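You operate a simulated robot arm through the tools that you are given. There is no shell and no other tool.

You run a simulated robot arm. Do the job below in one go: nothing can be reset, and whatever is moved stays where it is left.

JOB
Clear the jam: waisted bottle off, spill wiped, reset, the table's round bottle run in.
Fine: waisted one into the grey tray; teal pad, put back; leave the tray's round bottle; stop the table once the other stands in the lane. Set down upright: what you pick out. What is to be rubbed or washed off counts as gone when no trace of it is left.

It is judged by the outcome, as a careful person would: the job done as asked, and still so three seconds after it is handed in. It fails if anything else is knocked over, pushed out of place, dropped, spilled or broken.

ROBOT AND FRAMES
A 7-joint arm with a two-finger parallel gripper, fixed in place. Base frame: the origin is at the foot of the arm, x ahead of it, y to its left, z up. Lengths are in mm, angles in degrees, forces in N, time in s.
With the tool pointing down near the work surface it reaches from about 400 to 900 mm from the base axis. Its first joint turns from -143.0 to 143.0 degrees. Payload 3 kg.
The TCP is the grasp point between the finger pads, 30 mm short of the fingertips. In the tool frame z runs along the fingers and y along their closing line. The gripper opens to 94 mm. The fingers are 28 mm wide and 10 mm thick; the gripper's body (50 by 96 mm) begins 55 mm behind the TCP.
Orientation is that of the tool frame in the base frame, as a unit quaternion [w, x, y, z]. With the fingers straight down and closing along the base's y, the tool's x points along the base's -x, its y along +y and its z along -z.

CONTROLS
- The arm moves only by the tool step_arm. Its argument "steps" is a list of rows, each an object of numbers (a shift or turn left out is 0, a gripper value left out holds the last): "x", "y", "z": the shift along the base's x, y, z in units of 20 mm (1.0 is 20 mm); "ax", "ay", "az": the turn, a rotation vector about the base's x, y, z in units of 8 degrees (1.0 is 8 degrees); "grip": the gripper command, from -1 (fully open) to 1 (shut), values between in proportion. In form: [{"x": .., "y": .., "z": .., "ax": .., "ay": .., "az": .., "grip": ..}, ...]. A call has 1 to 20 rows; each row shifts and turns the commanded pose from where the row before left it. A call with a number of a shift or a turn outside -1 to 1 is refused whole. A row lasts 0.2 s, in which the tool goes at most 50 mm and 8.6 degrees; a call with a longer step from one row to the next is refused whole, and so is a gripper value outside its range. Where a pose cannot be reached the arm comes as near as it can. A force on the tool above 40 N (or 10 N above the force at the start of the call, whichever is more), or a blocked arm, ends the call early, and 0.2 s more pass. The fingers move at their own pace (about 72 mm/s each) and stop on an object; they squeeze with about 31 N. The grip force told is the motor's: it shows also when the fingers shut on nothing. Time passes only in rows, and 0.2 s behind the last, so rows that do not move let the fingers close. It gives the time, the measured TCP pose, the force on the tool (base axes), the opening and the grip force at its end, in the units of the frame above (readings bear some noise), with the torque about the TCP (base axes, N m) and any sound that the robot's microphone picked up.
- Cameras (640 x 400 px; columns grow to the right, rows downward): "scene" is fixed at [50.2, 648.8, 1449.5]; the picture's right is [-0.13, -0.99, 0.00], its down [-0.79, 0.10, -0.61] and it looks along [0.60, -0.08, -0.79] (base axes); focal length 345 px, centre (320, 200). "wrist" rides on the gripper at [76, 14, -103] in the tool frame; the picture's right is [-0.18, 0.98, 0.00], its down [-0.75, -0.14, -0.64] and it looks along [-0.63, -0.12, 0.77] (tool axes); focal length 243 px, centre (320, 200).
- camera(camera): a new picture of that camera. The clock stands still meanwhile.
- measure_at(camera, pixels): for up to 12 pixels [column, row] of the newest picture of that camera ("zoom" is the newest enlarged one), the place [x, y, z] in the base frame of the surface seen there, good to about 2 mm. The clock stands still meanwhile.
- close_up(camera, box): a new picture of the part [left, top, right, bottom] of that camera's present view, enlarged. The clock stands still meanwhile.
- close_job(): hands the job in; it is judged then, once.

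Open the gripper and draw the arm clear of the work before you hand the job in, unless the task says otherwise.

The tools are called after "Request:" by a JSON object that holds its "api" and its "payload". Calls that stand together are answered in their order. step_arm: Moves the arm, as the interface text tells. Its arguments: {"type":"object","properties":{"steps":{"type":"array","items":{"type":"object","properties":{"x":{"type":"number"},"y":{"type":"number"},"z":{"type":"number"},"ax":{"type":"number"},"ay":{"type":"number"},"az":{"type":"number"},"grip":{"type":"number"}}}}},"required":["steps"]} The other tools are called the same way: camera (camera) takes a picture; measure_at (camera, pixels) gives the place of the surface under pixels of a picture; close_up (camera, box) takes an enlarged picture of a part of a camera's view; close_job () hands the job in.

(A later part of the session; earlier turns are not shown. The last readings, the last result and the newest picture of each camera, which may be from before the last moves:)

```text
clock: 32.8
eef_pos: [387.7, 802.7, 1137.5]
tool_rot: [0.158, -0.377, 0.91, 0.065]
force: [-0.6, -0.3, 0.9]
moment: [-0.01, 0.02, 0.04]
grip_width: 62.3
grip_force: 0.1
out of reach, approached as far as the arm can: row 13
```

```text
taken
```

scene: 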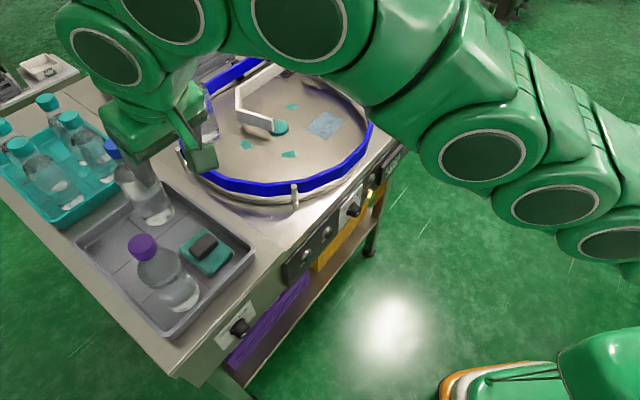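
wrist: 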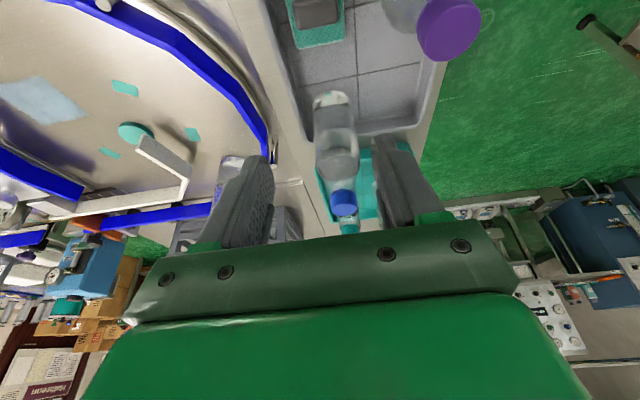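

Above the pad at (388,803). I descend to z≈960 with a small correction, then check clearance to the bottle.

Request:
{"api": "step_arm", "payload": {"steps": [{"z": -1}, {"z": -1}, {"z": -1}, {"z": -1}, {"z": -1, "x": 0.05, "y": 0.2}, {"z": -1, "x": 0.05, "y": 0.3}, {"z": -1, "x": 0.05}, {}, {}]}}

Request:
{"api": "camera", "payload": {"camera": "wrist"}}

Request:
{"api": "close_up", "payload": {"camera": "scene", "box": [100, 170, 280, 310]}}

```text
clock: 34.8
eef_pos: [390.0, 812.1, 997.6]
tool_rot: [0.159, -0.376, 0.911, 0.065]
force: [-0.5, -0.2, -0.4]
moment: [-0.02, -0.02, 0.02]
grip_width: 61.8
grip_force: 0.1
```

```text
taken
```

wrist: 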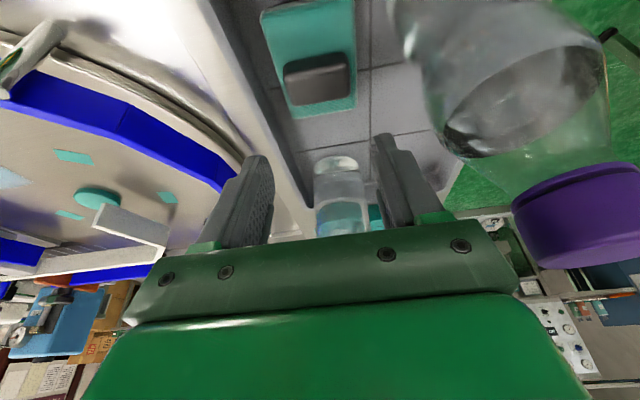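

```text
2.86 times, centred on (190, 240) of scene
```

zoom: 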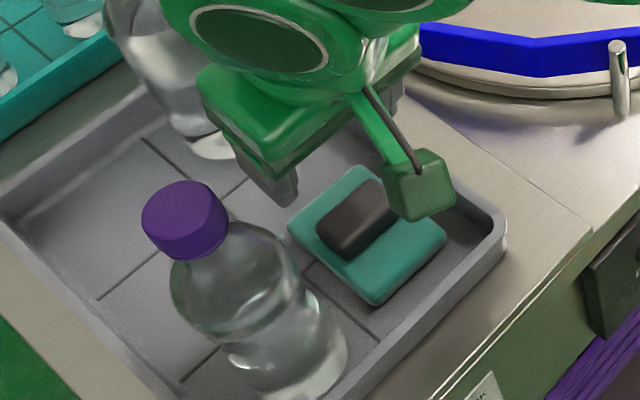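

Clear on both sides so far. I descend another 50 mm and check again.

Request:
{"api": "step_arm", "payload": {"steps": [{"z": -0.5}, {"z": -0.5}, {"z": -0.5}, {"z": -0.5}, {"z": -0.5}, {}]}}

Request:
{"api": "camera", "payload": {"camera": "wrist"}}

Request:
{"api": "close_up", "payload": {"camera": "scene", "box": [100, 170, 280, 310]}}

```text
clock: 36.2
eef_pos: [390.8, 811.4, 946.9]
tool_rot: [0.16, -0.376, 0.91, 0.065]
force: [-0.5, -1.0, -0.3]
moment: [0.0, 0.0, -0.05]
grip_width: 62.0
grip_force: 0.1
```

```text
taken
```

wrist: 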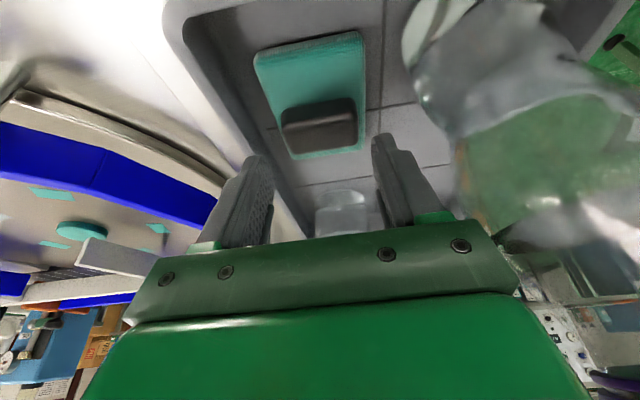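

```text
2.86 times, centred on (190, 240) of scene
```

zoom: 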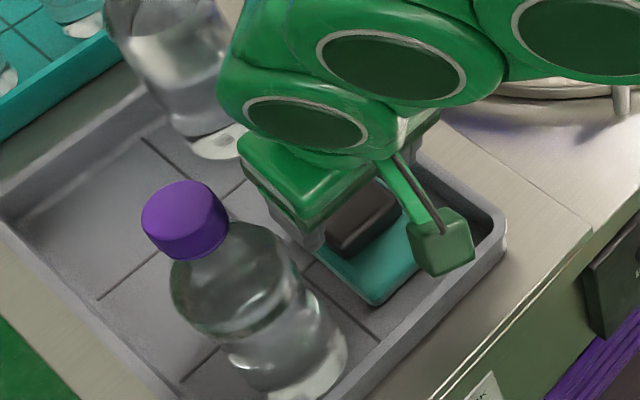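

Handle is centred between the fingers (wrist 320,125). I lower the remaining ~30 mm slowly.

Request:
{"api": "step_arm", "payload": {"steps": [{"z": -0.5}, {"z": -0.4}, {"z": -0.3}, {"z": -0.2}, {}]}}

Request:
{"api": "camera", "payload": {"camera": "wrist"}}

Request:
{"api": "close_up", "payload": {"camera": "scene", "box": [100, 170, 280, 310]}}

```text
clock: 37.4
eef_pos: [389.4, 812.1, 919.1]
tool_rot: [0.159, -0.376, 0.911, 0.065]
force: [0.0, 0.3, -0.4]
moment: [0.0, 0.01, 0.01]
grip_width: 61.9
grip_force: 0.1
```

```text
taken
```

wrist: 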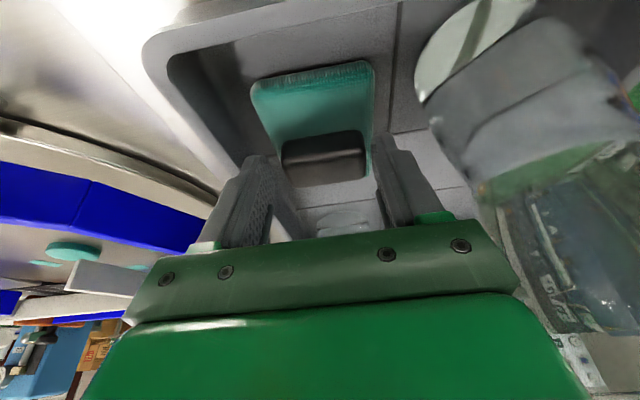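

```text
2.86 times, centred on (190, 240) of scene
```

zoom: 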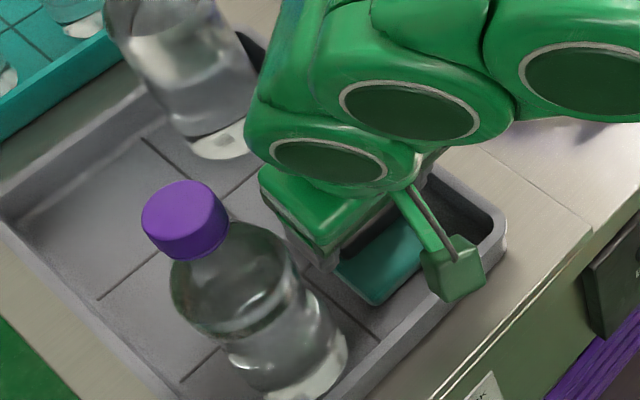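

Down 3 mm more, then close on the handle.

Request:
{"api": "step_arm", "payload": {"steps": [{"z": -0.15}, {}, {"grip": 1}, {}, {}, {}]}}

Request:
{"api": "camera", "payload": {"camera": "wrist"}}

```text
clock: 38.8
eef_pos: [390.1, 811.8, 914.7]
tool_rot: [0.158, -0.377, 0.91, 0.065]
force: [-0.2, 1.0, 0.0]
moment: [-0.02, -0.01, 0.01]
grip_width: 48.7
grip_force: 30.5
```

```text
taken
```

wrist: 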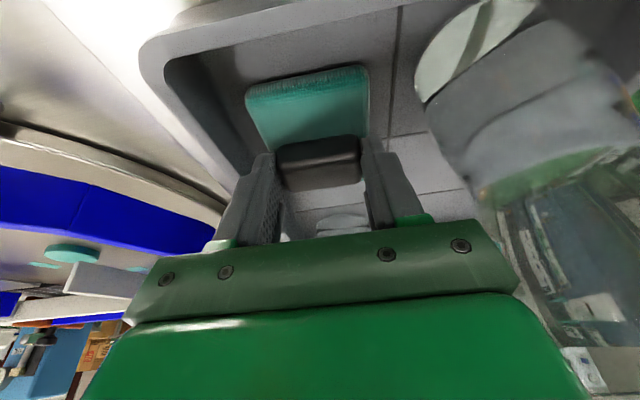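

Handle held (48.7 mm). I lift straight up slowly to check the grasp.

Request:
{"api": "step_arm", "payload": {"steps": [{"z": 0.3}, {"z": 0.5}, {"z": 0.5}, {"z": 0.5}, {"z": 0.5}, {"z": 0.5}, {"z": 0.5}, {"z": 0.5}, {"z": 0.5}, {"z": 0.5}, {"z": 0.5}, {"z": 0.5}, {}]}}

Request:
{"api": "camera", "payload": {"camera": "wrist"}}

Request:
{"api": "camera", "payload": {"camera": "scene"}}

```text
clock: 41.6
eef_pos: [390.2, 811.9, 1031.6]
tool_rot: [0.159, -0.376, 0.911, 0.065]
force: [-0.8, -1.2, -0.5]
moment: [0.0, -0.01, 0.0]
grip_width: 48.6
grip_force: 30.7
```

```text
taken
```

wrist: 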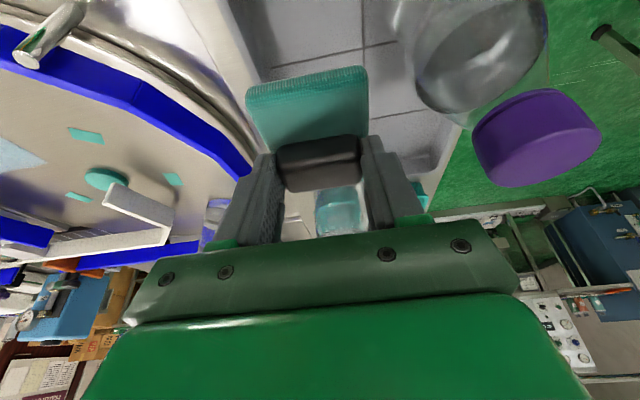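

```text
taken
```

scene: 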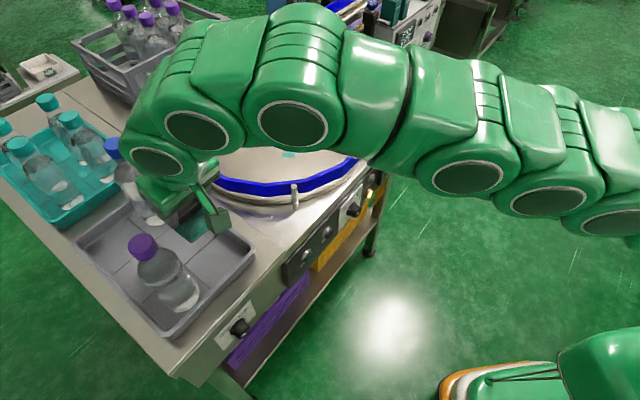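

The pad hangs level from the gripper. I carry it over the rail (bottom ≈980) straight toward the spill around (737,547).

Request:
{"api": "step_arm", "payload": {"steps": [{"x": 0.5, "y": -0.4}, {"x": 0.95, "y": -0.753}, {"x": 0.95, "y": -0.753}, {"x": 0.95, "y": -0.753}, {"x": 0.95, "y": -0.753}, {"x": 0.95, "y": -0.753}, {"x": 0.95, "y": -0.753}, {"x": 0.95, "y": -0.753}, {"x": 0.95, "y": -0.753}, {"x": 0.95, "y": -0.753}, {"x": 0.95, "y": -0.753}, {"x": 0.95, "y": -0.753}, {"x": 0.95, "y": -0.753}, {"x": 0.95, "y": -0.753}, {"x": 0.95, "y": -0.753}, {"x": 0.95, "y": -0.753}, {"x": 0.95, "y": -0.753}, {"x": 0.95, "y": -0.753}, {}]}}

Request:
{"api": "camera", "payload": {"camera": "scene"}}

Request:
{"api": "camera", "payload": {"camera": "wrist"}}

```text
clock: 45.6
eef_pos: [723.2, 548.1, 1032.5]
tool_rot: [0.161, -0.375, 0.91, 0.065]
force: [-0.2, 0.2, -0.5]
moment: [0.01, 0.02, -0.02]
grip_width: 49.2
grip_force: 30.9
```

```text
taken
```

scene: 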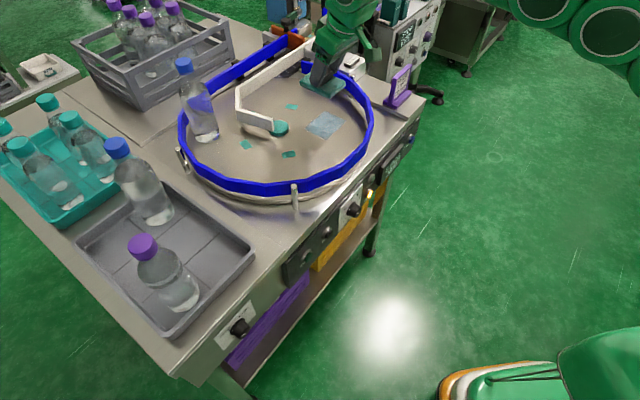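

```text
taken
```

wrist: 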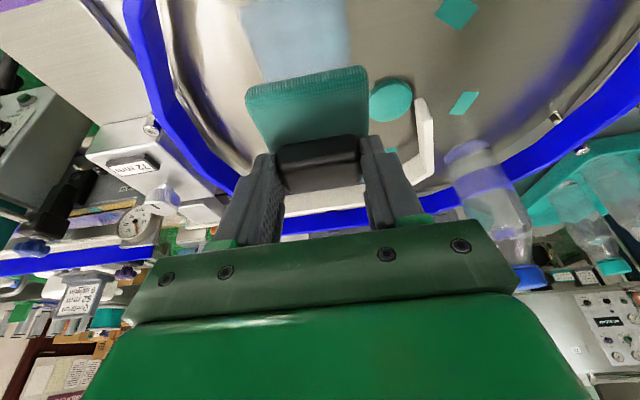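

The whole spill is visible at scene (325,125). I enlarge and measure its outline, and look for other faint traces.

Request:
{"api": "close_up", "payload": {"camera": "scene", "box": [280, 90, 370, 160]}}

Request:
{"api": "measure_at", "payload": {"camera": "scene", "pixels": [[321, 111], [344, 121], [327, 139], [306, 128], [300, 145], [318, 145]]}}

```text
5.71 times, centred on (325, 125) of scene
```

zoom: 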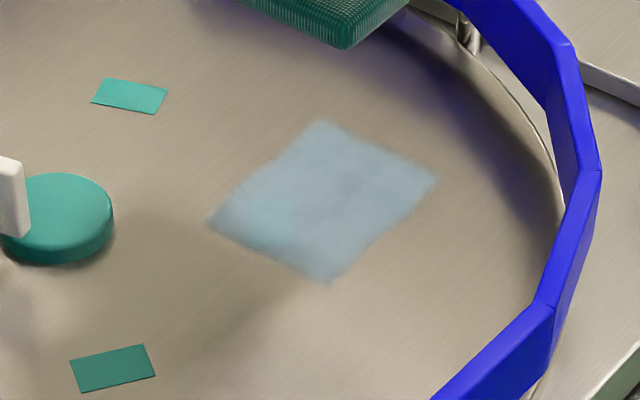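

```text
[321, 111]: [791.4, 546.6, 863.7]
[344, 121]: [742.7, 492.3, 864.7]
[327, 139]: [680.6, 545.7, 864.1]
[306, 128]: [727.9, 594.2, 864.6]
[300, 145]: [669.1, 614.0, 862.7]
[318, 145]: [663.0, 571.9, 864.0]
```

The spill spans x 681–791, y 492–594. I move over its left edge and descend to just above the surface.

Request:
{"api": "step_arm", "payload": {"steps": [{"x": -0.9, "y": 0.42, "z": -0.5}, {"z": -1}, {"z": -1}, {"z": -1}, {"z": -1}, {"z": -0.6}, {"z": -0.3}, {}]}}

Request:
{"api": "step_arm", "payload": {"steps": [{"z": -0.1}, {"z": -0.1}, {"z": -0.1}, {}]}}

```text
clock: 47.4
eef_pos: [705.1, 553.3, 925.0]
tool_rot: [0.159, -0.377, 0.91, 0.065]
force: [-0.3, 0.7, -0.7]
moment: [-0.04, 0.01, 0.0]
grip_width: 48.8
grip_force: 31.0
```

```text
clock: 48.4
eef_pos: [705.3, 554.5, 917.3]
tool_rot: [0.159, -0.376, 0.911, 0.065]
force: [0.9, -0.1, 0.1]
moment: [0.02, 0.02, -0.01]
grip_width: 48.7
grip_force: 31.1
```

Request:
{"api": "step_arm", "payload": {"steps": [{"z": -0.1}, {"z": -0.08}, {"z": -0.05}, {}]}}

```text
clock: 49.4
eef_pos: [706.0, 555.6, 913.0]
tool_rot: [0.16, -0.376, 0.91, 0.065]
force: [-1.8, 2.3, 4.8]
moment: [0.21, 0.17, 0.01]
grip_width: 48.8
grip_force: 30.9
```

Light contact (4.8 N). I press a hair more and stroke across the spill and back along it.

Request:
{"api": "step_arm", "payload": {"steps": [{"z": -0.03}, {"x": 0.424, "y": -0.424}, {"x": 0.424, "y": -0.424}, {"x": 0.424, "y": -0.424}, {"x": 0.424, "y": -0.424}, {"x": 0.424, "y": -0.424}, {}]}}

Request:
{"api": "camera", "payload": {"camera": "wrist"}}

Request:
{"api": "close_up", "payload": {"camera": "scene", "box": [240, 50, 400, 200]}}

```text
clock: 51.0
eef_pos: [747.5, 512.9, 914.4]
tool_rot: [0.16, -0.376, 0.91, 0.066]
force: [2.0, 0.6, 3.1]
moment: [0.04, -0.03, -0.01]
grip_width: 48.8
grip_force: 31.5
```

```text
taken
```

wrist: 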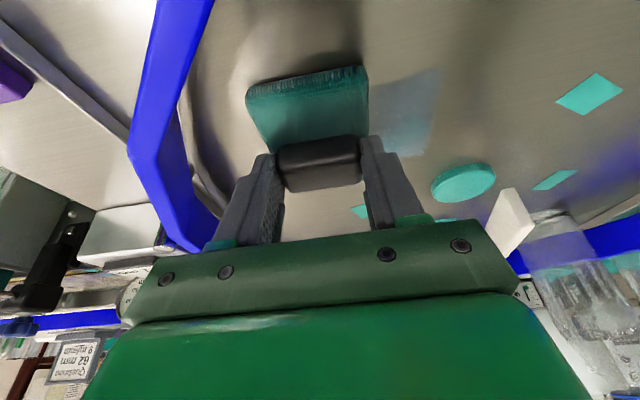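

```text
2.67 times, centred on (320, 125) of scene
```

zoom: 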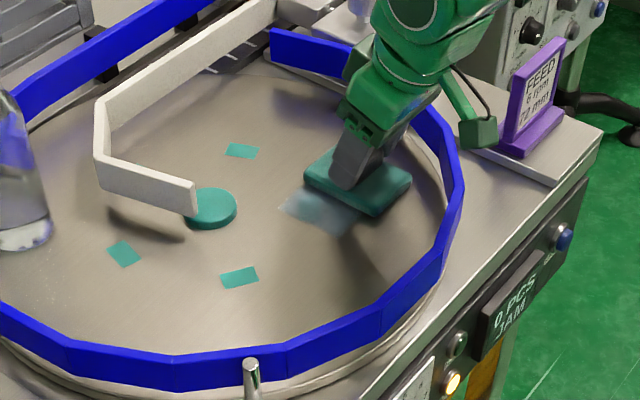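

The rubbed part has faded, so wiping works. I do several strokes, shifting outward by 14 mm to cover the far edge.

Request:
{"api": "step_arm", "payload": {"steps": [{"z": -0.03, "x": -0.424, "y": 0.424}, {"x": -0.424, "y": 0.424}, {"x": -0.424, "y": 0.424}, {"x": -0.424, "y": 0.424}, {"x": -0.424, "y": 0.424}, {"x": 0.5, "y": 0.5}, {"x": 0.424, "y": -0.424}, {"x": 0.424, "y": -0.424}, {"x": 0.424, "y": -0.424}, {"x": 0.424, "y": -0.424}, {"x": 0.424, "y": -0.424}, {"x": -0.424, "y": 0.424}, {"x": -0.424, "y": 0.424}, {"x": -0.424, "y": 0.424}, {"x": -0.424, "y": 0.424}, {"x": -0.424, "y": 0.424}, {}]}}

Request:
{"api": "step_arm", "payload": {"steps": [{"x": -0.45, "y": -0.45}, {"x": -0.45, "y": -0.45}, {"x": 0.424, "y": -0.424}, {"x": 0.424, "y": -0.424}, {"x": 0.424, "y": -0.424}, {"x": 0.424, "y": -0.424}, {"x": 0.424, "y": -0.424}, {"x": -0.424, "y": 0.424}, {"x": -0.424, "y": 0.424}, {"x": -0.424, "y": 0.424}, {"x": -0.424, "y": 0.424}, {"x": -0.424, "y": 0.424}, {}]}}

Request:
{"api": "close_up", "payload": {"camera": "scene", "box": [240, 50, 400, 200]}}

```text
clock: 54.6
eef_pos: [714.7, 564.9, 912.7]
tool_rot: [0.159, -0.376, 0.911, 0.066]
force: [-4.0, -5.0, 17.6]
moment: [-0.03, 0.03, -0.03]
grip_width: 49.0
grip_force: 30.6
```

```text
clock: 57.4
eef_pos: [696.0, 549.0, 912.6]
tool_rot: [0.16, -0.376, 0.91, 0.066]
force: [-4.9, -4.2, 26.7]
moment: [-0.06, 0.17, 0.11]
grip_width: 49.1
grip_force: 30.7
```

```text
2.67 times, centred on (320, 125) of scene
```

zoom: 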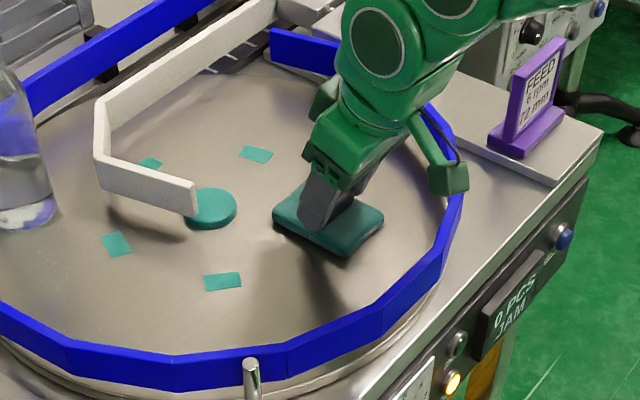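

The disc has turned a few degrees with the rubbing (marks shifted), and pressing rose to 27 N, so I ease off: lift the pad and back away to inspect.

Request:
{"api": "step_arm", "payload": {"steps": [{"z": 0.5}, {"z": 1}, {"z": 1}, {"z": 1}, {"z": 1}, {"x": 0.7, "y": -0.7, "z": 0.5}, {"x": 0.7, "y": -0.7}, {"x": 0.7, "y": -0.7}, {"x": 0.7, "y": -0.7}, {"x": 0.7, "y": -0.7}, {}]}}

Request:
{"api": "camera", "payload": {"camera": "scene"}}

Request:
{"api": "close_up", "payload": {"camera": "scene", "box": [265, 85, 375, 175]}}

Request:
{"api": "camera", "payload": {"camera": "wrist"}}

```text
clock: 59.8
eef_pos: [767.0, 475.6, 1013.2]
tool_rot: [0.16, -0.376, 0.91, 0.066]
force: [0.1, 0.8, -0.7]
moment: [0.0, 0.03, 0.0]
grip_width: 49.0
grip_force: 31.2
```

```text
taken
```

scene: 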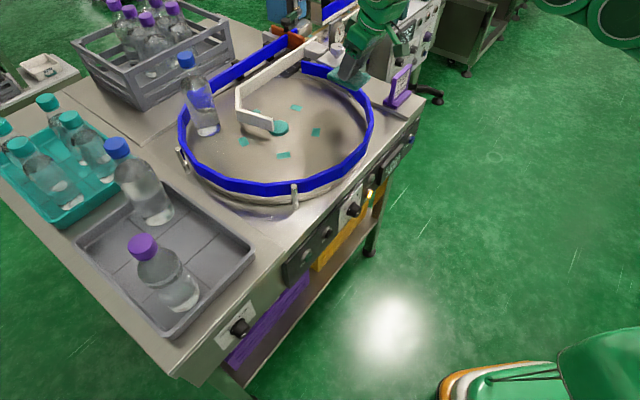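

```text
4.44 times, centred on (320, 130) of scene
```

zoom: 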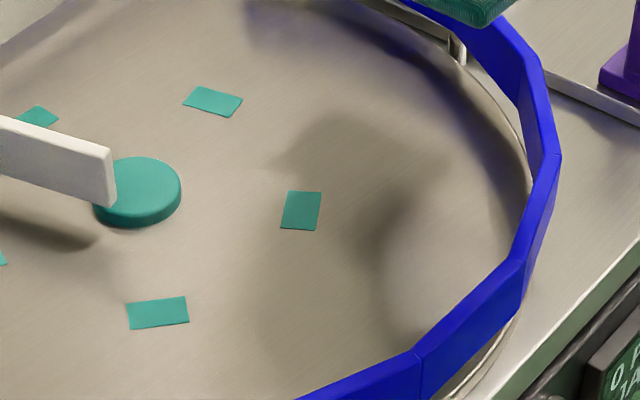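

```text
taken
```

wrist: 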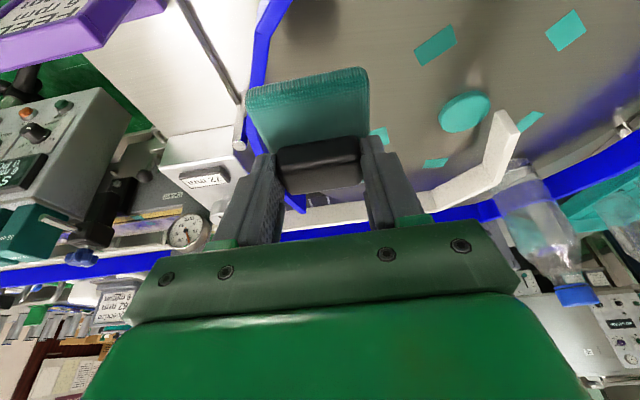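

Only shadow and the disc's teal marks remain visible near (315,130). I draw the pad back so the shadow leaves, and inspect again.

Request:
{"api": "step_arm", "payload": {"steps": [{"x": -0.9, "y": -0.6, "z": 0.5}, {"x": -0.9, "y": -0.6, "z": 0.5}, {"x": -0.9, "y": -0.6}, {"x": -0.9, "y": -0.6}, {"x": -0.9, "y": -0.6}, {"x": -0.9, "y": -0.6}, {"x": -0.9, "y": -0.6}, {"x": -0.9, "y": -0.6}, {"x": -0.9, "y": -0.6}, {"x": -0.9, "y": -0.6}, {}]}}

Request:
{"api": "camera", "payload": {"camera": "scene"}}

Request:
{"api": "close_up", "payload": {"camera": "scene", "box": [285, 95, 355, 150]}}

Request:
{"api": "camera", "payload": {"camera": "wrist"}}

```text
clock: 62.2
eef_pos: [587.7, 356.8, 1031.8]
tool_rot: [0.159, -0.376, 0.911, 0.065]
force: [0.1, -0.3, -0.4]
moment: [0.0, 0.03, 0.0]
grip_width: 48.7
grip_force: 31.4
```

```text
taken
```

scene: 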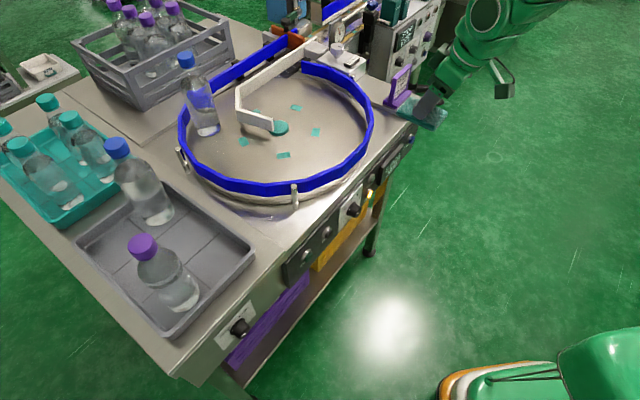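

```text
7.27 times, centred on (320, 122) of scene
```

zoom: 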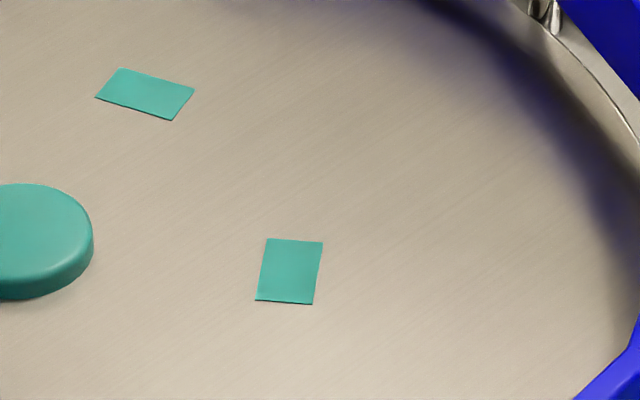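

```text
taken
```

wrist: 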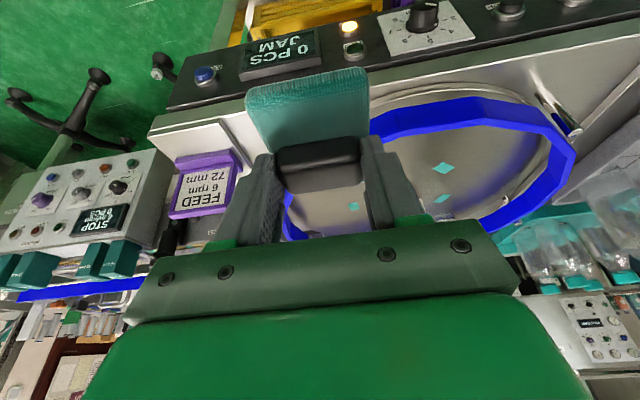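

The spill is gone with no trace. From here the wrist camera sees the panel; I enlarge the labels and dial (420,20), (205,75).

Request:
{"api": "close_up", "payload": {"camera": "wrist", "box": [330, 0, 500, 60]}}

Request:
{"api": "close_up", "payload": {"camera": "wrist", "box": [170, 20, 380, 100]}}

Request:
{"api": "close_up", "payload": {"camera": "wrist", "box": [480, 0, 600, 30]}}

```text
3.76 times, centred on (415, 30) of wrist
```

zoom: 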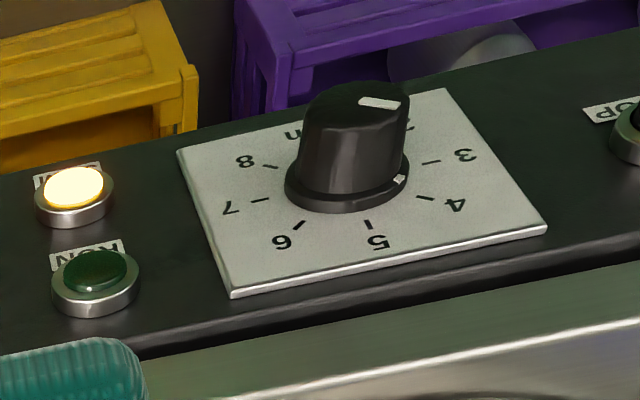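

```text
3.05 times, centred on (275, 60) of wrist
```

zoom: 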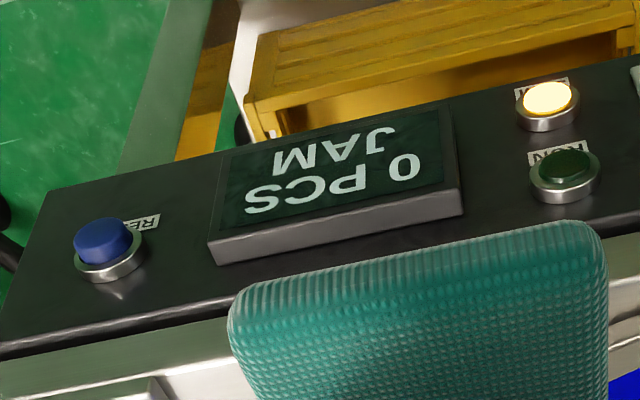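

```text
5.33 times, centred on (540, 15) of wrist
```

zoom: 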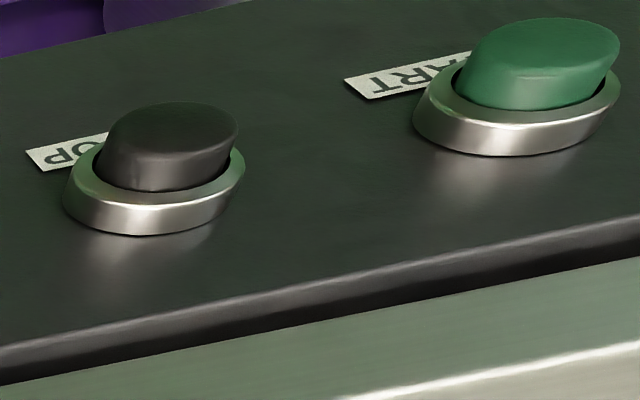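

Labels: START green, STOP black, RESET blue, dial about 3.6 rpm, RUN and JAM lamps. I measure the panel face to find its slope and the button tops.

Request:
{"api": "measure_at", "payload": {"camera": "wrist", "pixels": [[205, 72], [196, 76], [190, 90], [220, 90], [185, 80], [215, 66], [350, 25], [345, 53], [400, 50], [468, 38], [510, 3], [440, 40]]}}

Request:
{"api": "close_up", "payload": {"camera": "wrist", "box": [170, 50, 250, 110]}}

Request:
{"api": "measure_at", "payload": {"camera": "zoom", "pixels": [[270, 175], [240, 180], [300, 180], [270, 150], [270, 205], [290, 230], [340, 200], [100, 250], [100, 330], [360, 260], [200, 310], [330, 130]]}}

```text
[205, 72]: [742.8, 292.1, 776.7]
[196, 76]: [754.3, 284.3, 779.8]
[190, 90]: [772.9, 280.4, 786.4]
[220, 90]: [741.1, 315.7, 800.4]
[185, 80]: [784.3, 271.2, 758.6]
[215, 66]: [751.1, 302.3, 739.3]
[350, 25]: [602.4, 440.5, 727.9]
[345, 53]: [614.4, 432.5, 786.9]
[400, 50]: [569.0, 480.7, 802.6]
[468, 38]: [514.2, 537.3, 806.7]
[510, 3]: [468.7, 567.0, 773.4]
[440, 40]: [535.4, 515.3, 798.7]
```

```text
6.67 times, centred on (210, 80) of wrist
```

zoom: 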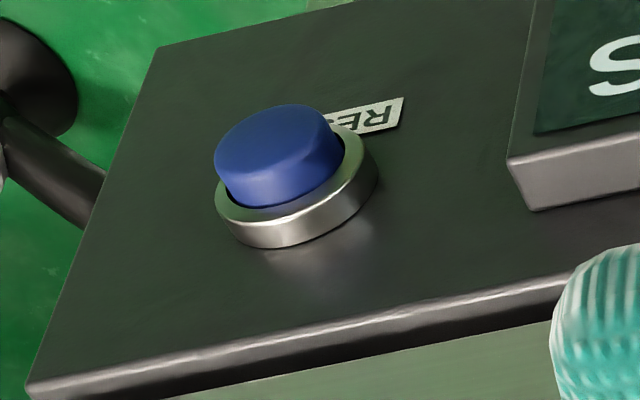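

```text
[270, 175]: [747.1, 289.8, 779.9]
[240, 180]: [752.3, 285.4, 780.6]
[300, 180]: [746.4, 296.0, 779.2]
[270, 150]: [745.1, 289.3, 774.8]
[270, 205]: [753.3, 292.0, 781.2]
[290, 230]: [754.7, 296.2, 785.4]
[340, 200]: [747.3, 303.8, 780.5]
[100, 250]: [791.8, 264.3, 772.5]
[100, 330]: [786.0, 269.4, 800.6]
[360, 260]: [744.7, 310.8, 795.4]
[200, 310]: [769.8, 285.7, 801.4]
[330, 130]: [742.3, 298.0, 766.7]
```

The panel face is vertical at 45°; RESET's cap is centred near (745,289,775), START near (409,624,776), STOP near (467,569,780). First I carry the pad back to its place above the tray.

Request:
{"api": "step_arm", "payload": {"steps": [{"x": -0.412, "y": 0.948}, {"x": -0.412, "y": 0.948}, {"x": -0.412, "y": 0.948}, {"x": -0.412, "y": 0.948}, {"x": -0.412, "y": 0.948}, {"x": -0.412, "y": 0.948}, {"x": -0.412, "y": 0.948}, {"x": -0.412, "y": 0.948}, {"x": -0.412, "y": 0.948}, {"x": -0.412, "y": 0.948}, {"x": -0.412, "y": 0.948}, {"x": -0.412, "y": 0.948}, {}]}}

Request:
{"api": "step_arm", "payload": {"steps": [{"x": -0.412, "y": 0.948}, {"x": -0.412, "y": 0.948}, {"x": -0.412, "y": 0.948}, {"x": -0.412, "y": 0.948}, {"x": -0.412, "y": 0.948}, {"x": -0.412, "y": 0.948}, {"x": -0.412, "y": 0.948}, {"x": -0.412, "y": 0.948}, {"x": -0.412, "y": 0.948}, {"x": -0.412, "y": 0.948}, {"x": -0.412, "y": 0.948}, {}]}}

Request:
{"api": "camera", "payload": {"camera": "scene"}}

```text
clock: 65.0
eef_pos: [490.6, 584.6, 1033.7]
tool_rot: [0.16, -0.376, 0.91, 0.065]
force: [-0.3, 0.4, -0.3]
moment: [0.03, 0.01, -0.02]
grip_width: 49.0
grip_force: 30.7
```

```text
clock: 67.6
eef_pos: [399.9, 793.9, 1030.7]
tool_rot: [0.16, -0.376, 0.911, 0.065]
force: [-0.6, -0.2, -1.2]
moment: [0.0, -0.01, -0.01]
grip_width: 48.9
grip_force: 30.7
```

```text
taken
```

scene: 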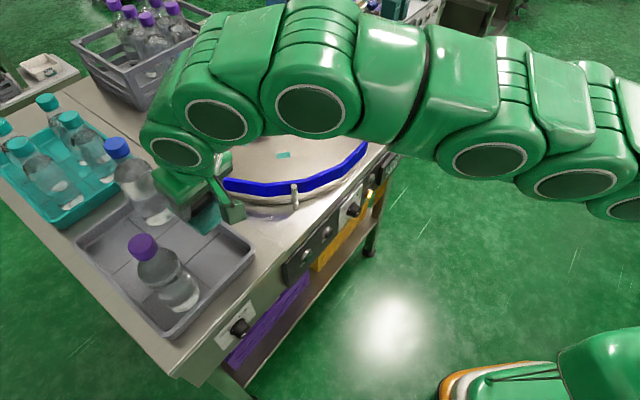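

Nearly above its place. I finish the shift and lower the pad beside the bottle.

Request:
{"api": "step_arm", "payload": {"steps": [{"x": -0.43, "y": 0.87}, {"z": -0.5}, {"z": -0.5}, {"z": -0.5}, {"z": -0.5}, {"z": -0.5}, {"z": -0.5}, {"z": -0.5}, {"z": -0.5}, {"z": -0.5}, {"z": -0.5}, {"z": -0.4}, {}]}}

Request:
{"api": "camera", "payload": {"camera": "wrist"}}

Request:
{"api": "close_up", "payload": {"camera": "scene", "box": [100, 170, 280, 310]}}

```text
clock: 70.4
eef_pos: [390.6, 813.2, 924.0]
tool_rot: [0.16, -0.377, 0.91, 0.066]
force: [-0.5, -0.6, -0.9]
moment: [0.02, 0.0, 0.03]
grip_width: 48.9
grip_force: 31.5
```

```text
taken
```

wrist: 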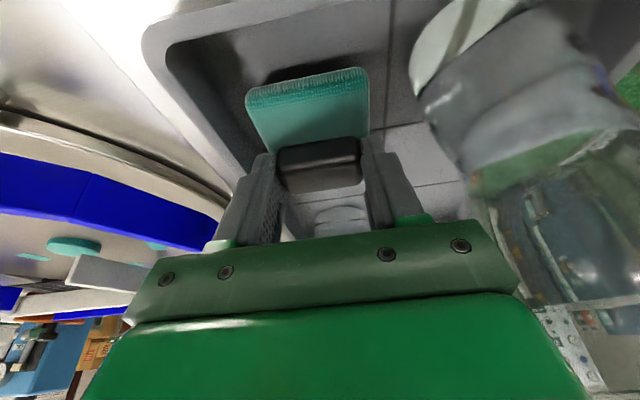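

```text
2.86 times, centred on (190, 240) of scene
```

zoom: 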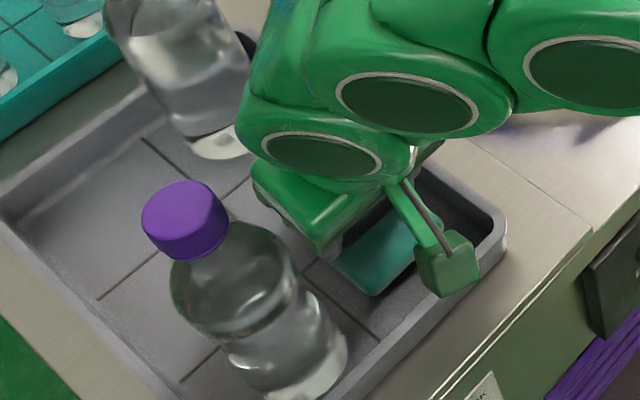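

Now the last 9 mm in small rows until contact.

Request:
{"api": "step_arm", "payload": {"steps": [{"z": -0.15}, {"z": -0.12}, {"z": -0.08}, {"z": -0.05}, {}]}}

```text
clock: 71.6
eef_pos: [390.4, 811.6, 915.8]
tool_rot: [0.159, -0.377, 0.91, 0.065]
force: [0.7, -0.2, -0.6]
moment: [-0.02, -0.01, 0.0]
grip_width: 48.9
grip_force: 30.9
```

Request:
{"api": "step_arm", "payload": {"steps": [{"z": -0.05}, {"z": -0.05}, {}]}}

```text
clock: 72.4
eef_pos: [390.8, 812.2, 915.3]
tool_rot: [0.159, -0.376, 0.91, 0.066]
force: [-2.7, -0.8, 12.3]
moment: [-0.19, 0.4, 0.02]
grip_width: 48.9
grip_force: 30.9
```

Contact (12 N). I open only to ~62 mm, then rise straight up.

Request:
{"api": "step_arm", "payload": {"steps": [{"z": 0.02, "grip": -0.32}, {}, {}, {"z": 0.3}, {"z": 0.5}, {"z": 0.5}, {"z": 1}, {"z": 1}, {"z": 1}, {"z": 1}, {"z": 1}, {"z": 1}, {}]}}

Request:
{"api": "camera", "payload": {"camera": "wrist"}}

Request:
{"api": "camera", "payload": {"camera": "scene"}}

```text
clock: 75.2
eef_pos: [391.1, 811.2, 1061.2]
tool_rot: [0.16, -0.376, 0.91, 0.064]
force: [0.3, -1.0, 0.1]
moment: [0.04, -0.02, 0.01]
grip_width: 61.8
grip_force: 0.0
```

```text
taken
```

wrist: 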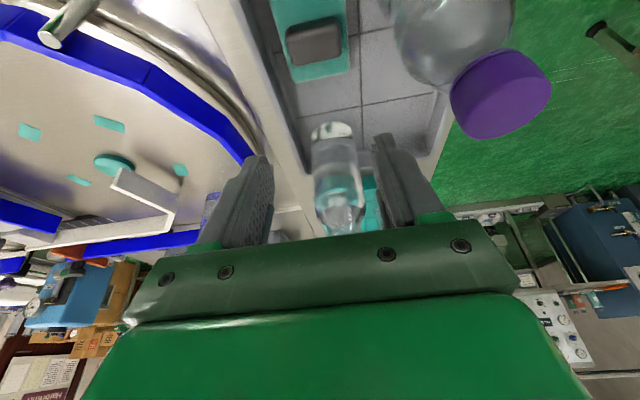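

```text
taken
```

scene: 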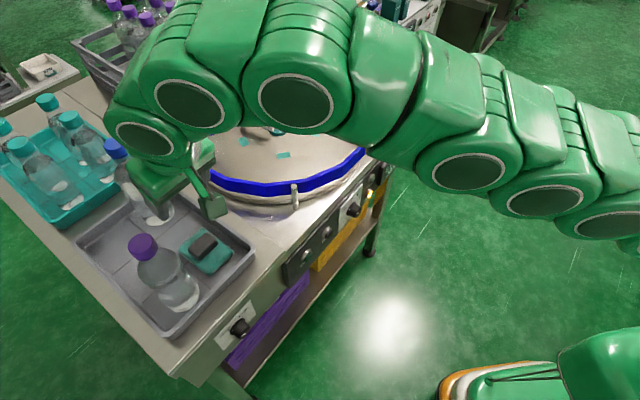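

The pad is back in its place. I retract inward, close the fingers, and move around toward the RESET button, tilting the tool to ~50°.

Request:
{"api": "step_arm", "payload": {"steps": [{"x": -0.93, "y": -0.93}, {"x": -0.93, "y": -0.93}, {"x": -0.93, "y": -0.93}, {"x": -0.93, "y": -0.93}, {"x": -0.93, "y": -0.93, "grip": 1}, {"x": -0.93, "y": -0.93}, {"x": -0.93, "y": -0.93}, {"x": -0.93, "y": -0.93}, {"x": 1, "y": -1}, {"x": 1, "y": -1}, {"x": 1, "y": -1}, {"x": 1, "y": -1}, {"x": 1, "y": -1}, {"x": 1, "y": -1}, {"x": 1, "y": -1}, {"x": 1, "y": -1}, {"x": 1, "y": -1}, {"x": 1, "y": -1}, {}]}}

Request:
{"api": "step_arm", "payload": {"steps": [{"x": 1, "y": -1}, {"x": 1, "y": -1}, {"x": 1, "y": -1}, {"x": 1, "y": -1}, {"x": 1, "y": -1}, {"x": 1, "y": -1}, {"x": 1, "y": -1, "ax": 0.663, "ay": -0.663}, {"x": 1, "y": -1, "ax": 0.663, "ay": -0.663}, {"x": 1, "y": -1, "ax": 0.663, "ay": -0.663}, {"x": 1, "y": -1, "ax": 0.663, "ay": -0.663}, {}]}}

Request:
{"api": "camera", "payload": {"camera": "scene"}}

Request:
{"api": "camera", "payload": {"camera": "wrist"}}

```text
clock: 79.2
eef_pos: [442.8, 462.9, 1059.6]
tool_rot: [0.159, -0.376, 0.91, 0.065]
force: [0.1, -0.6, 0.6]
moment: [-0.02, -0.02, 0.01]
grip_width: 0.0
grip_force: 30.9
```

```text
clock: 81.6
eef_pos: [642.5, 262.0, 1061.8]
tool_rot: [0.39, -0.345, 0.838, 0.161]
force: [-0.2, 0.7, 0.4]
moment: [-0.02, 0.0, 0.02]
grip_width: 0.1
grip_force: 31.6
```

```text
taken
```

scene: 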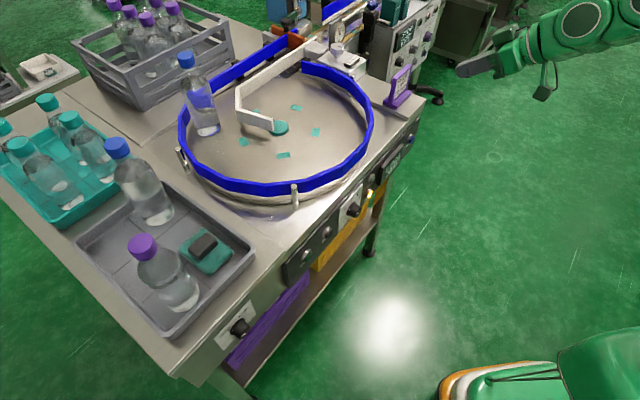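

```text
taken
```

wrist: 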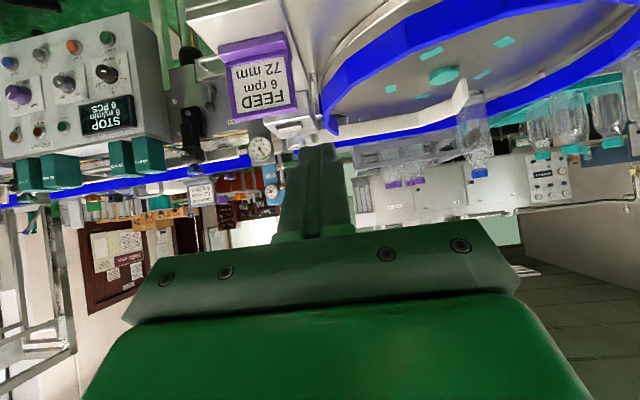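

Positioned in front of the panel. I shift to RESET's line, descend to its height, then look before pushing.

Request:
{"api": "step_arm", "payload": {"steps": [{"x": 0.94, "y": -0.94, "z": -1}, {"x": 0.94, "y": -0.94, "z": -1}, {"z": -1}, {"z": -1}, {"z": -1}, {"z": -1}, {"z": -1}, {"z": -1}, {"z": -1}, {"z": -1}, {"z": -1}, {"z": -1}, {"z": -1}, {"z": -0.9}, {}, {}]}}

Request:
{"api": "camera", "payload": {"camera": "wrist"}}

Request:
{"api": "close_up", "payload": {"camera": "scene", "box": [360, 80, 480, 180]}}

```text
clock: 85.0
eef_pos: [680.2, 226.2, 782.2]
tool_rot: [0.389, -0.347, 0.838, 0.161]
force: [-0.9, -0.3, 0.2]
moment: [0.01, 0.03, -0.03]
grip_width: 0.0
grip_force: 31.3
```

```text
taken
```

wrist: 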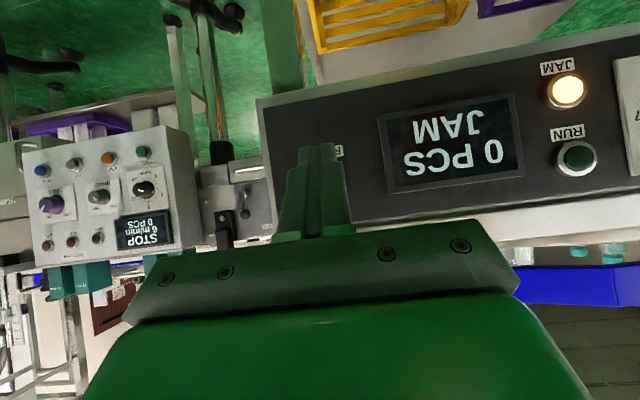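

```text
4.00 times, centred on (420, 130) of scene
```

zoom: 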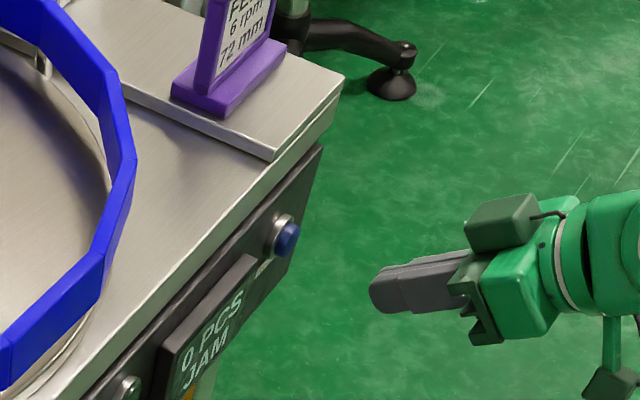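

Fingers line up with RESET. I advance to just short of it, then push in small rows.

Request:
{"api": "step_arm", "payload": {"steps": [{"x": 0.6, "y": 0.6}, {"x": 0.6, "y": 0.6}, {"x": 0.6, "y": 0.6}, {}]}}

Request:
{"api": "step_arm", "payload": {"steps": [{"x": 0.1, "y": 0.1}, {"x": 0.1, "y": 0.1}, {"x": 0.1, "y": 0.1}, {}]}}

Request:
{"api": "camera", "payload": {"camera": "wrist"}}

Request:
{"api": "close_up", "payload": {"camera": "scene", "box": [360, 100, 440, 170]}}

```text
clock: 86.0
eef_pos: [714.0, 262.6, 782.6]
tool_rot: [0.389, -0.346, 0.838, 0.161]
force: [-0.2, 0.7, 0.1]
moment: [0.01, 0.02, 0.01]
grip_width: 0.0
grip_force: 31.3
```

```text
clock: 87.0
eef_pos: [720.8, 267.2, 782.9]
tool_rot: [0.389, -0.346, 0.839, 0.161]
force: [0.0, 0.0, 0.0]
moment: [-0.03, -0.02, 0.03]
grip_width: 0.0
grip_force: 31.2
```

```text
taken
```

wrist: 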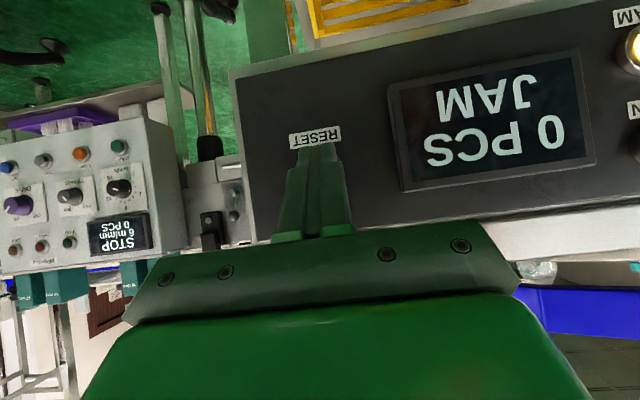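

```text
5.71 times, centred on (400, 135) of scene
```

zoom: 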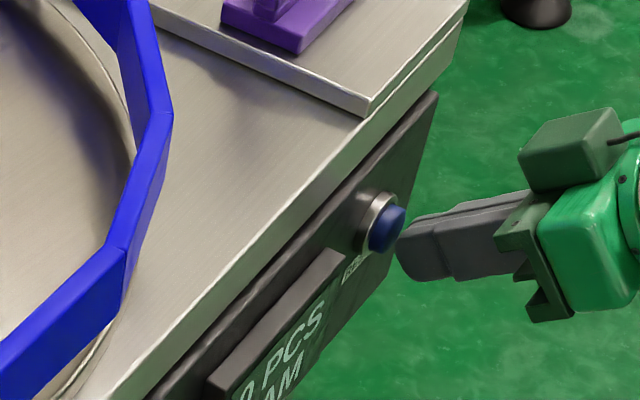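

Fingertip is nearly touching the blue cap. I push on in 2 mm rows.

Request:
{"api": "step_arm", "payload": {"steps": [{"x": 0.07, "y": 0.07}, {"x": 0.07, "y": 0.07}, {"x": 0.07, "y": 0.07}, {}]}}

Request:
{"api": "close_up", "payload": {"camera": "scene", "box": [360, 100, 440, 170]}}

```text
clock: 88.0
eef_pos: [725.4, 271.5, 781.8]
tool_rot: [0.389, -0.346, 0.839, 0.161]
force: [-5.2, -2.8, 1.7]
moment: [0.0, 0.05, 0.04]
grip_width: 0.0
grip_force: 31.2
heard: click
```

```text
5.71 times, centred on (400, 135) of scene
```

zoom: 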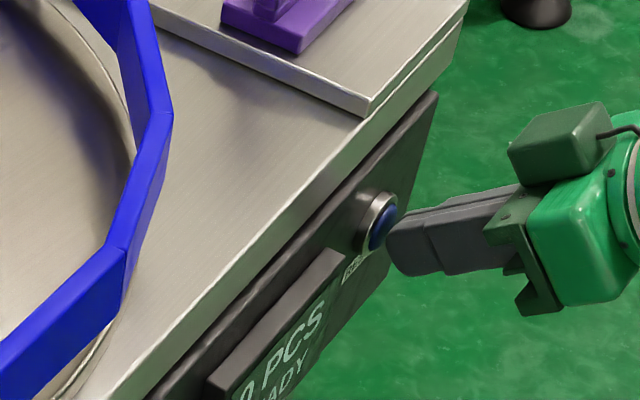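

RESET clicked and the display now reads READY. I back off and inspect the lane and the round bottle before starting.

Request:
{"api": "step_arm", "payload": {"steps": [{"x": -0.5, "y": -0.5}, {"x": -0.5, "y": -0.5}, {"x": -0.5, "y": -0.5}, {}]}}

Request:
{"api": "close_up", "payload": {"camera": "scene", "box": [165, 15, 345, 145]}}

Request:
{"api": "measure_at", "payload": {"camera": "zoom", "pixels": [[75, 150], [145, 415], [300, 250], [420, 195], [330, 235], [480, 130], [250, 190], [400, 90], [455, 75], [480, 165], [430, 215], [370, 215]]}}

Request:
{"api": "camera", "payload": {"camera": "scene"}}

```text
clock: 89.0
eef_pos: [693.1, 242.4, 782.2]
tool_rot: [0.388, -0.347, 0.838, 0.162]
force: [-0.5, 0.0, -0.3]
moment: [0.01, -0.02, 0.0]
grip_width: 0.0
grip_force: 31.4
```

```text
3.08 times, centred on (255, 80) of scene
```

zoom: 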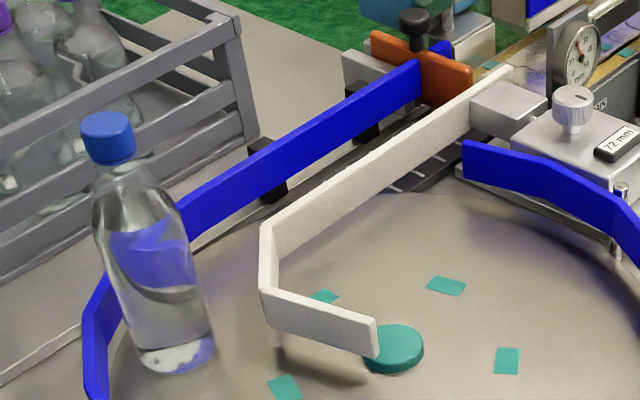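

```text
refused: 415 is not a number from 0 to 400
```

```text
taken
```

scene: 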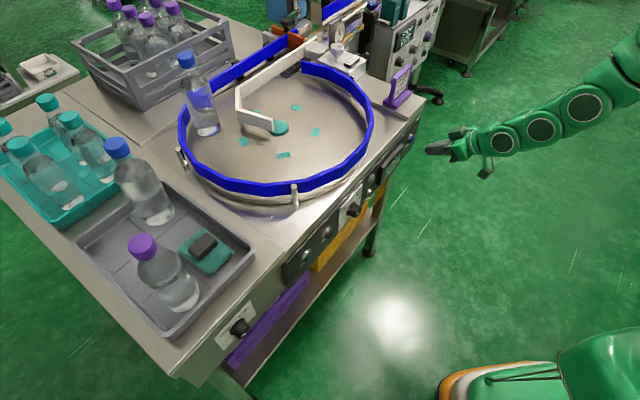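

Request:
{"api": "close_up", "payload": {"camera": "scene", "box": [165, 15, 345, 145]}}

Request:
{"api": "measure_at", "payload": {"camera": "zoom", "pixels": [[108, 122], [175, 365], [300, 250], [420, 195], [430, 178], [480, 130], [200, 215], [400, 80], [455, 75], [475, 165], [430, 215], [505, 70]]}}

Request:
{"api": "close_up", "payload": {"camera": "scene", "box": [225, 20, 325, 90]}}

```text
3.08 times, centred on (255, 80) of scene
```

zoom: 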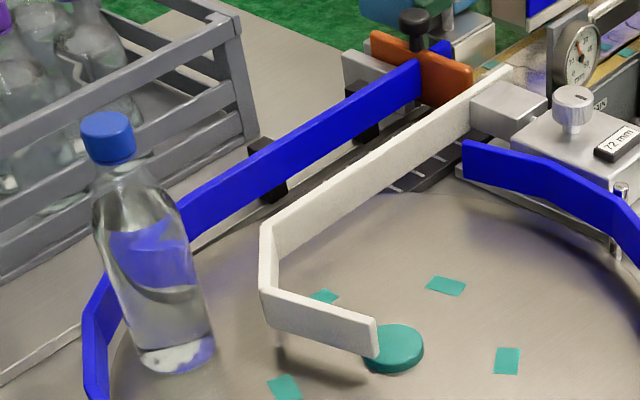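

```text
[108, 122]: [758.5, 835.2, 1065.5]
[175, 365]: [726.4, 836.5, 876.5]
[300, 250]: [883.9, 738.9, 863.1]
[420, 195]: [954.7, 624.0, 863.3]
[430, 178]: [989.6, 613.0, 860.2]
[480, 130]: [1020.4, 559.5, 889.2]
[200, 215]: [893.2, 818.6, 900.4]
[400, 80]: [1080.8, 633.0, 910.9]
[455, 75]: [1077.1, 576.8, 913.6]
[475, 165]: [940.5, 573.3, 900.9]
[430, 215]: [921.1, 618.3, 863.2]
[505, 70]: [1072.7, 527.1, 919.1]
```

```text
5.71 times, centred on (275, 55) of scene
```

zoom: 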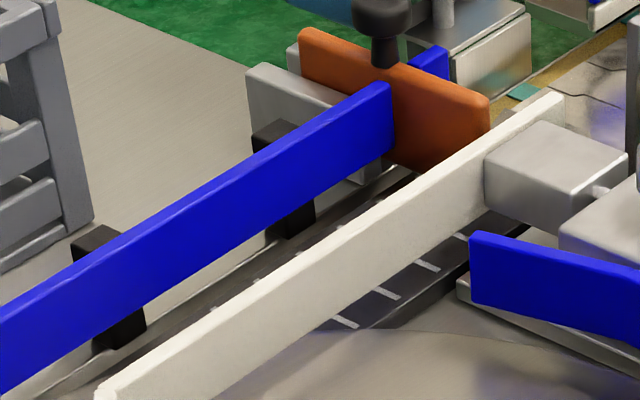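

The round bottle stands at about (759,835); the lane runs from there toward the orange gate at (1080,605). I move the tool along the panel to in front of START.

Request:
{"api": "step_arm", "payload": {"steps": [{"x": -0.8, "y": -0.8}, {"x": -1, "y": 1}, {"x": -1, "y": 1}, {"x": -1, "y": 1}, {"x": -1, "y": 1}, {"x": -1, "y": 1}, {"x": -1, "y": 1}, {"x": -1, "y": 1}, {"x": -1, "y": 1}, {"x": -1, "y": 1}, {"x": -1, "y": 1}, {"x": -1, "y": 1}, {"x": -1, "y": 1}, {"x": -1, "y": 1}, {"x": -1, "y": 1}, {"x": -1, "y": 1}, {"x": -1, "y": 1}, {"x": -0.65, "y": 0.65}, {}]}}

Request:
{"api": "camera", "payload": {"camera": "wrist"}}

Request:
{"api": "camera", "payload": {"camera": "scene"}}

Request:
{"api": "close_up", "payload": {"camera": "scene", "box": [280, 200, 360, 290]}}

```text
clock: 93.0
eef_pos: [346.3, 557.6, 781.3]
tool_rot: [0.389, -0.346, 0.839, 0.161]
force: [-0.4, -0.6, 0.3]
moment: [-0.01, 0.0, 0.03]
grip_width: 0.2
grip_force: 31.1
```

```text
taken
```

wrist: 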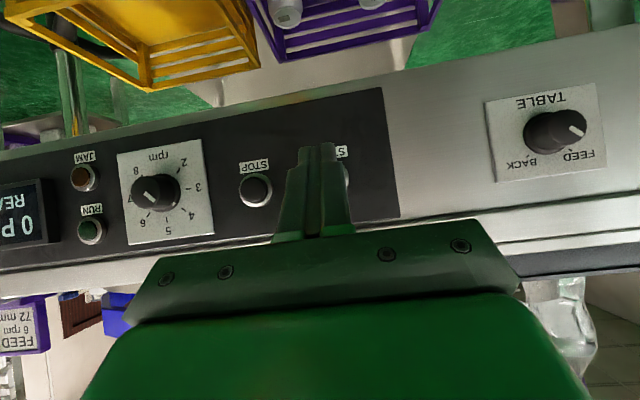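

```text
taken
```

scene: 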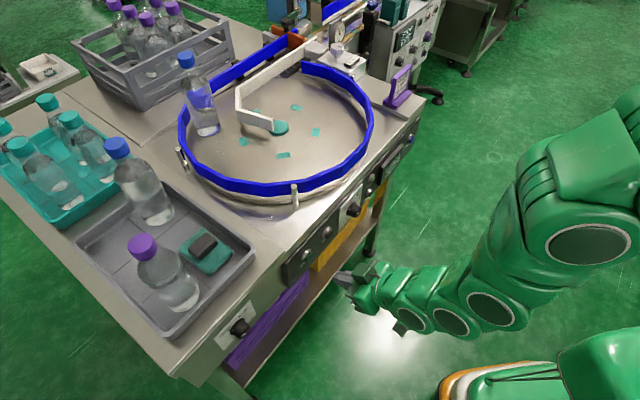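

```text
4.44 times, centred on (320, 245) of scene
```

zoom: 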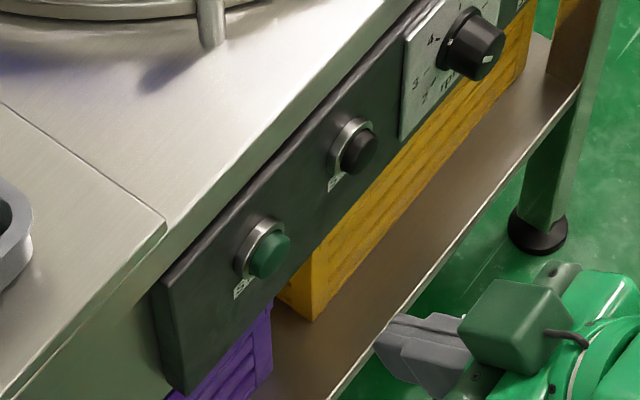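

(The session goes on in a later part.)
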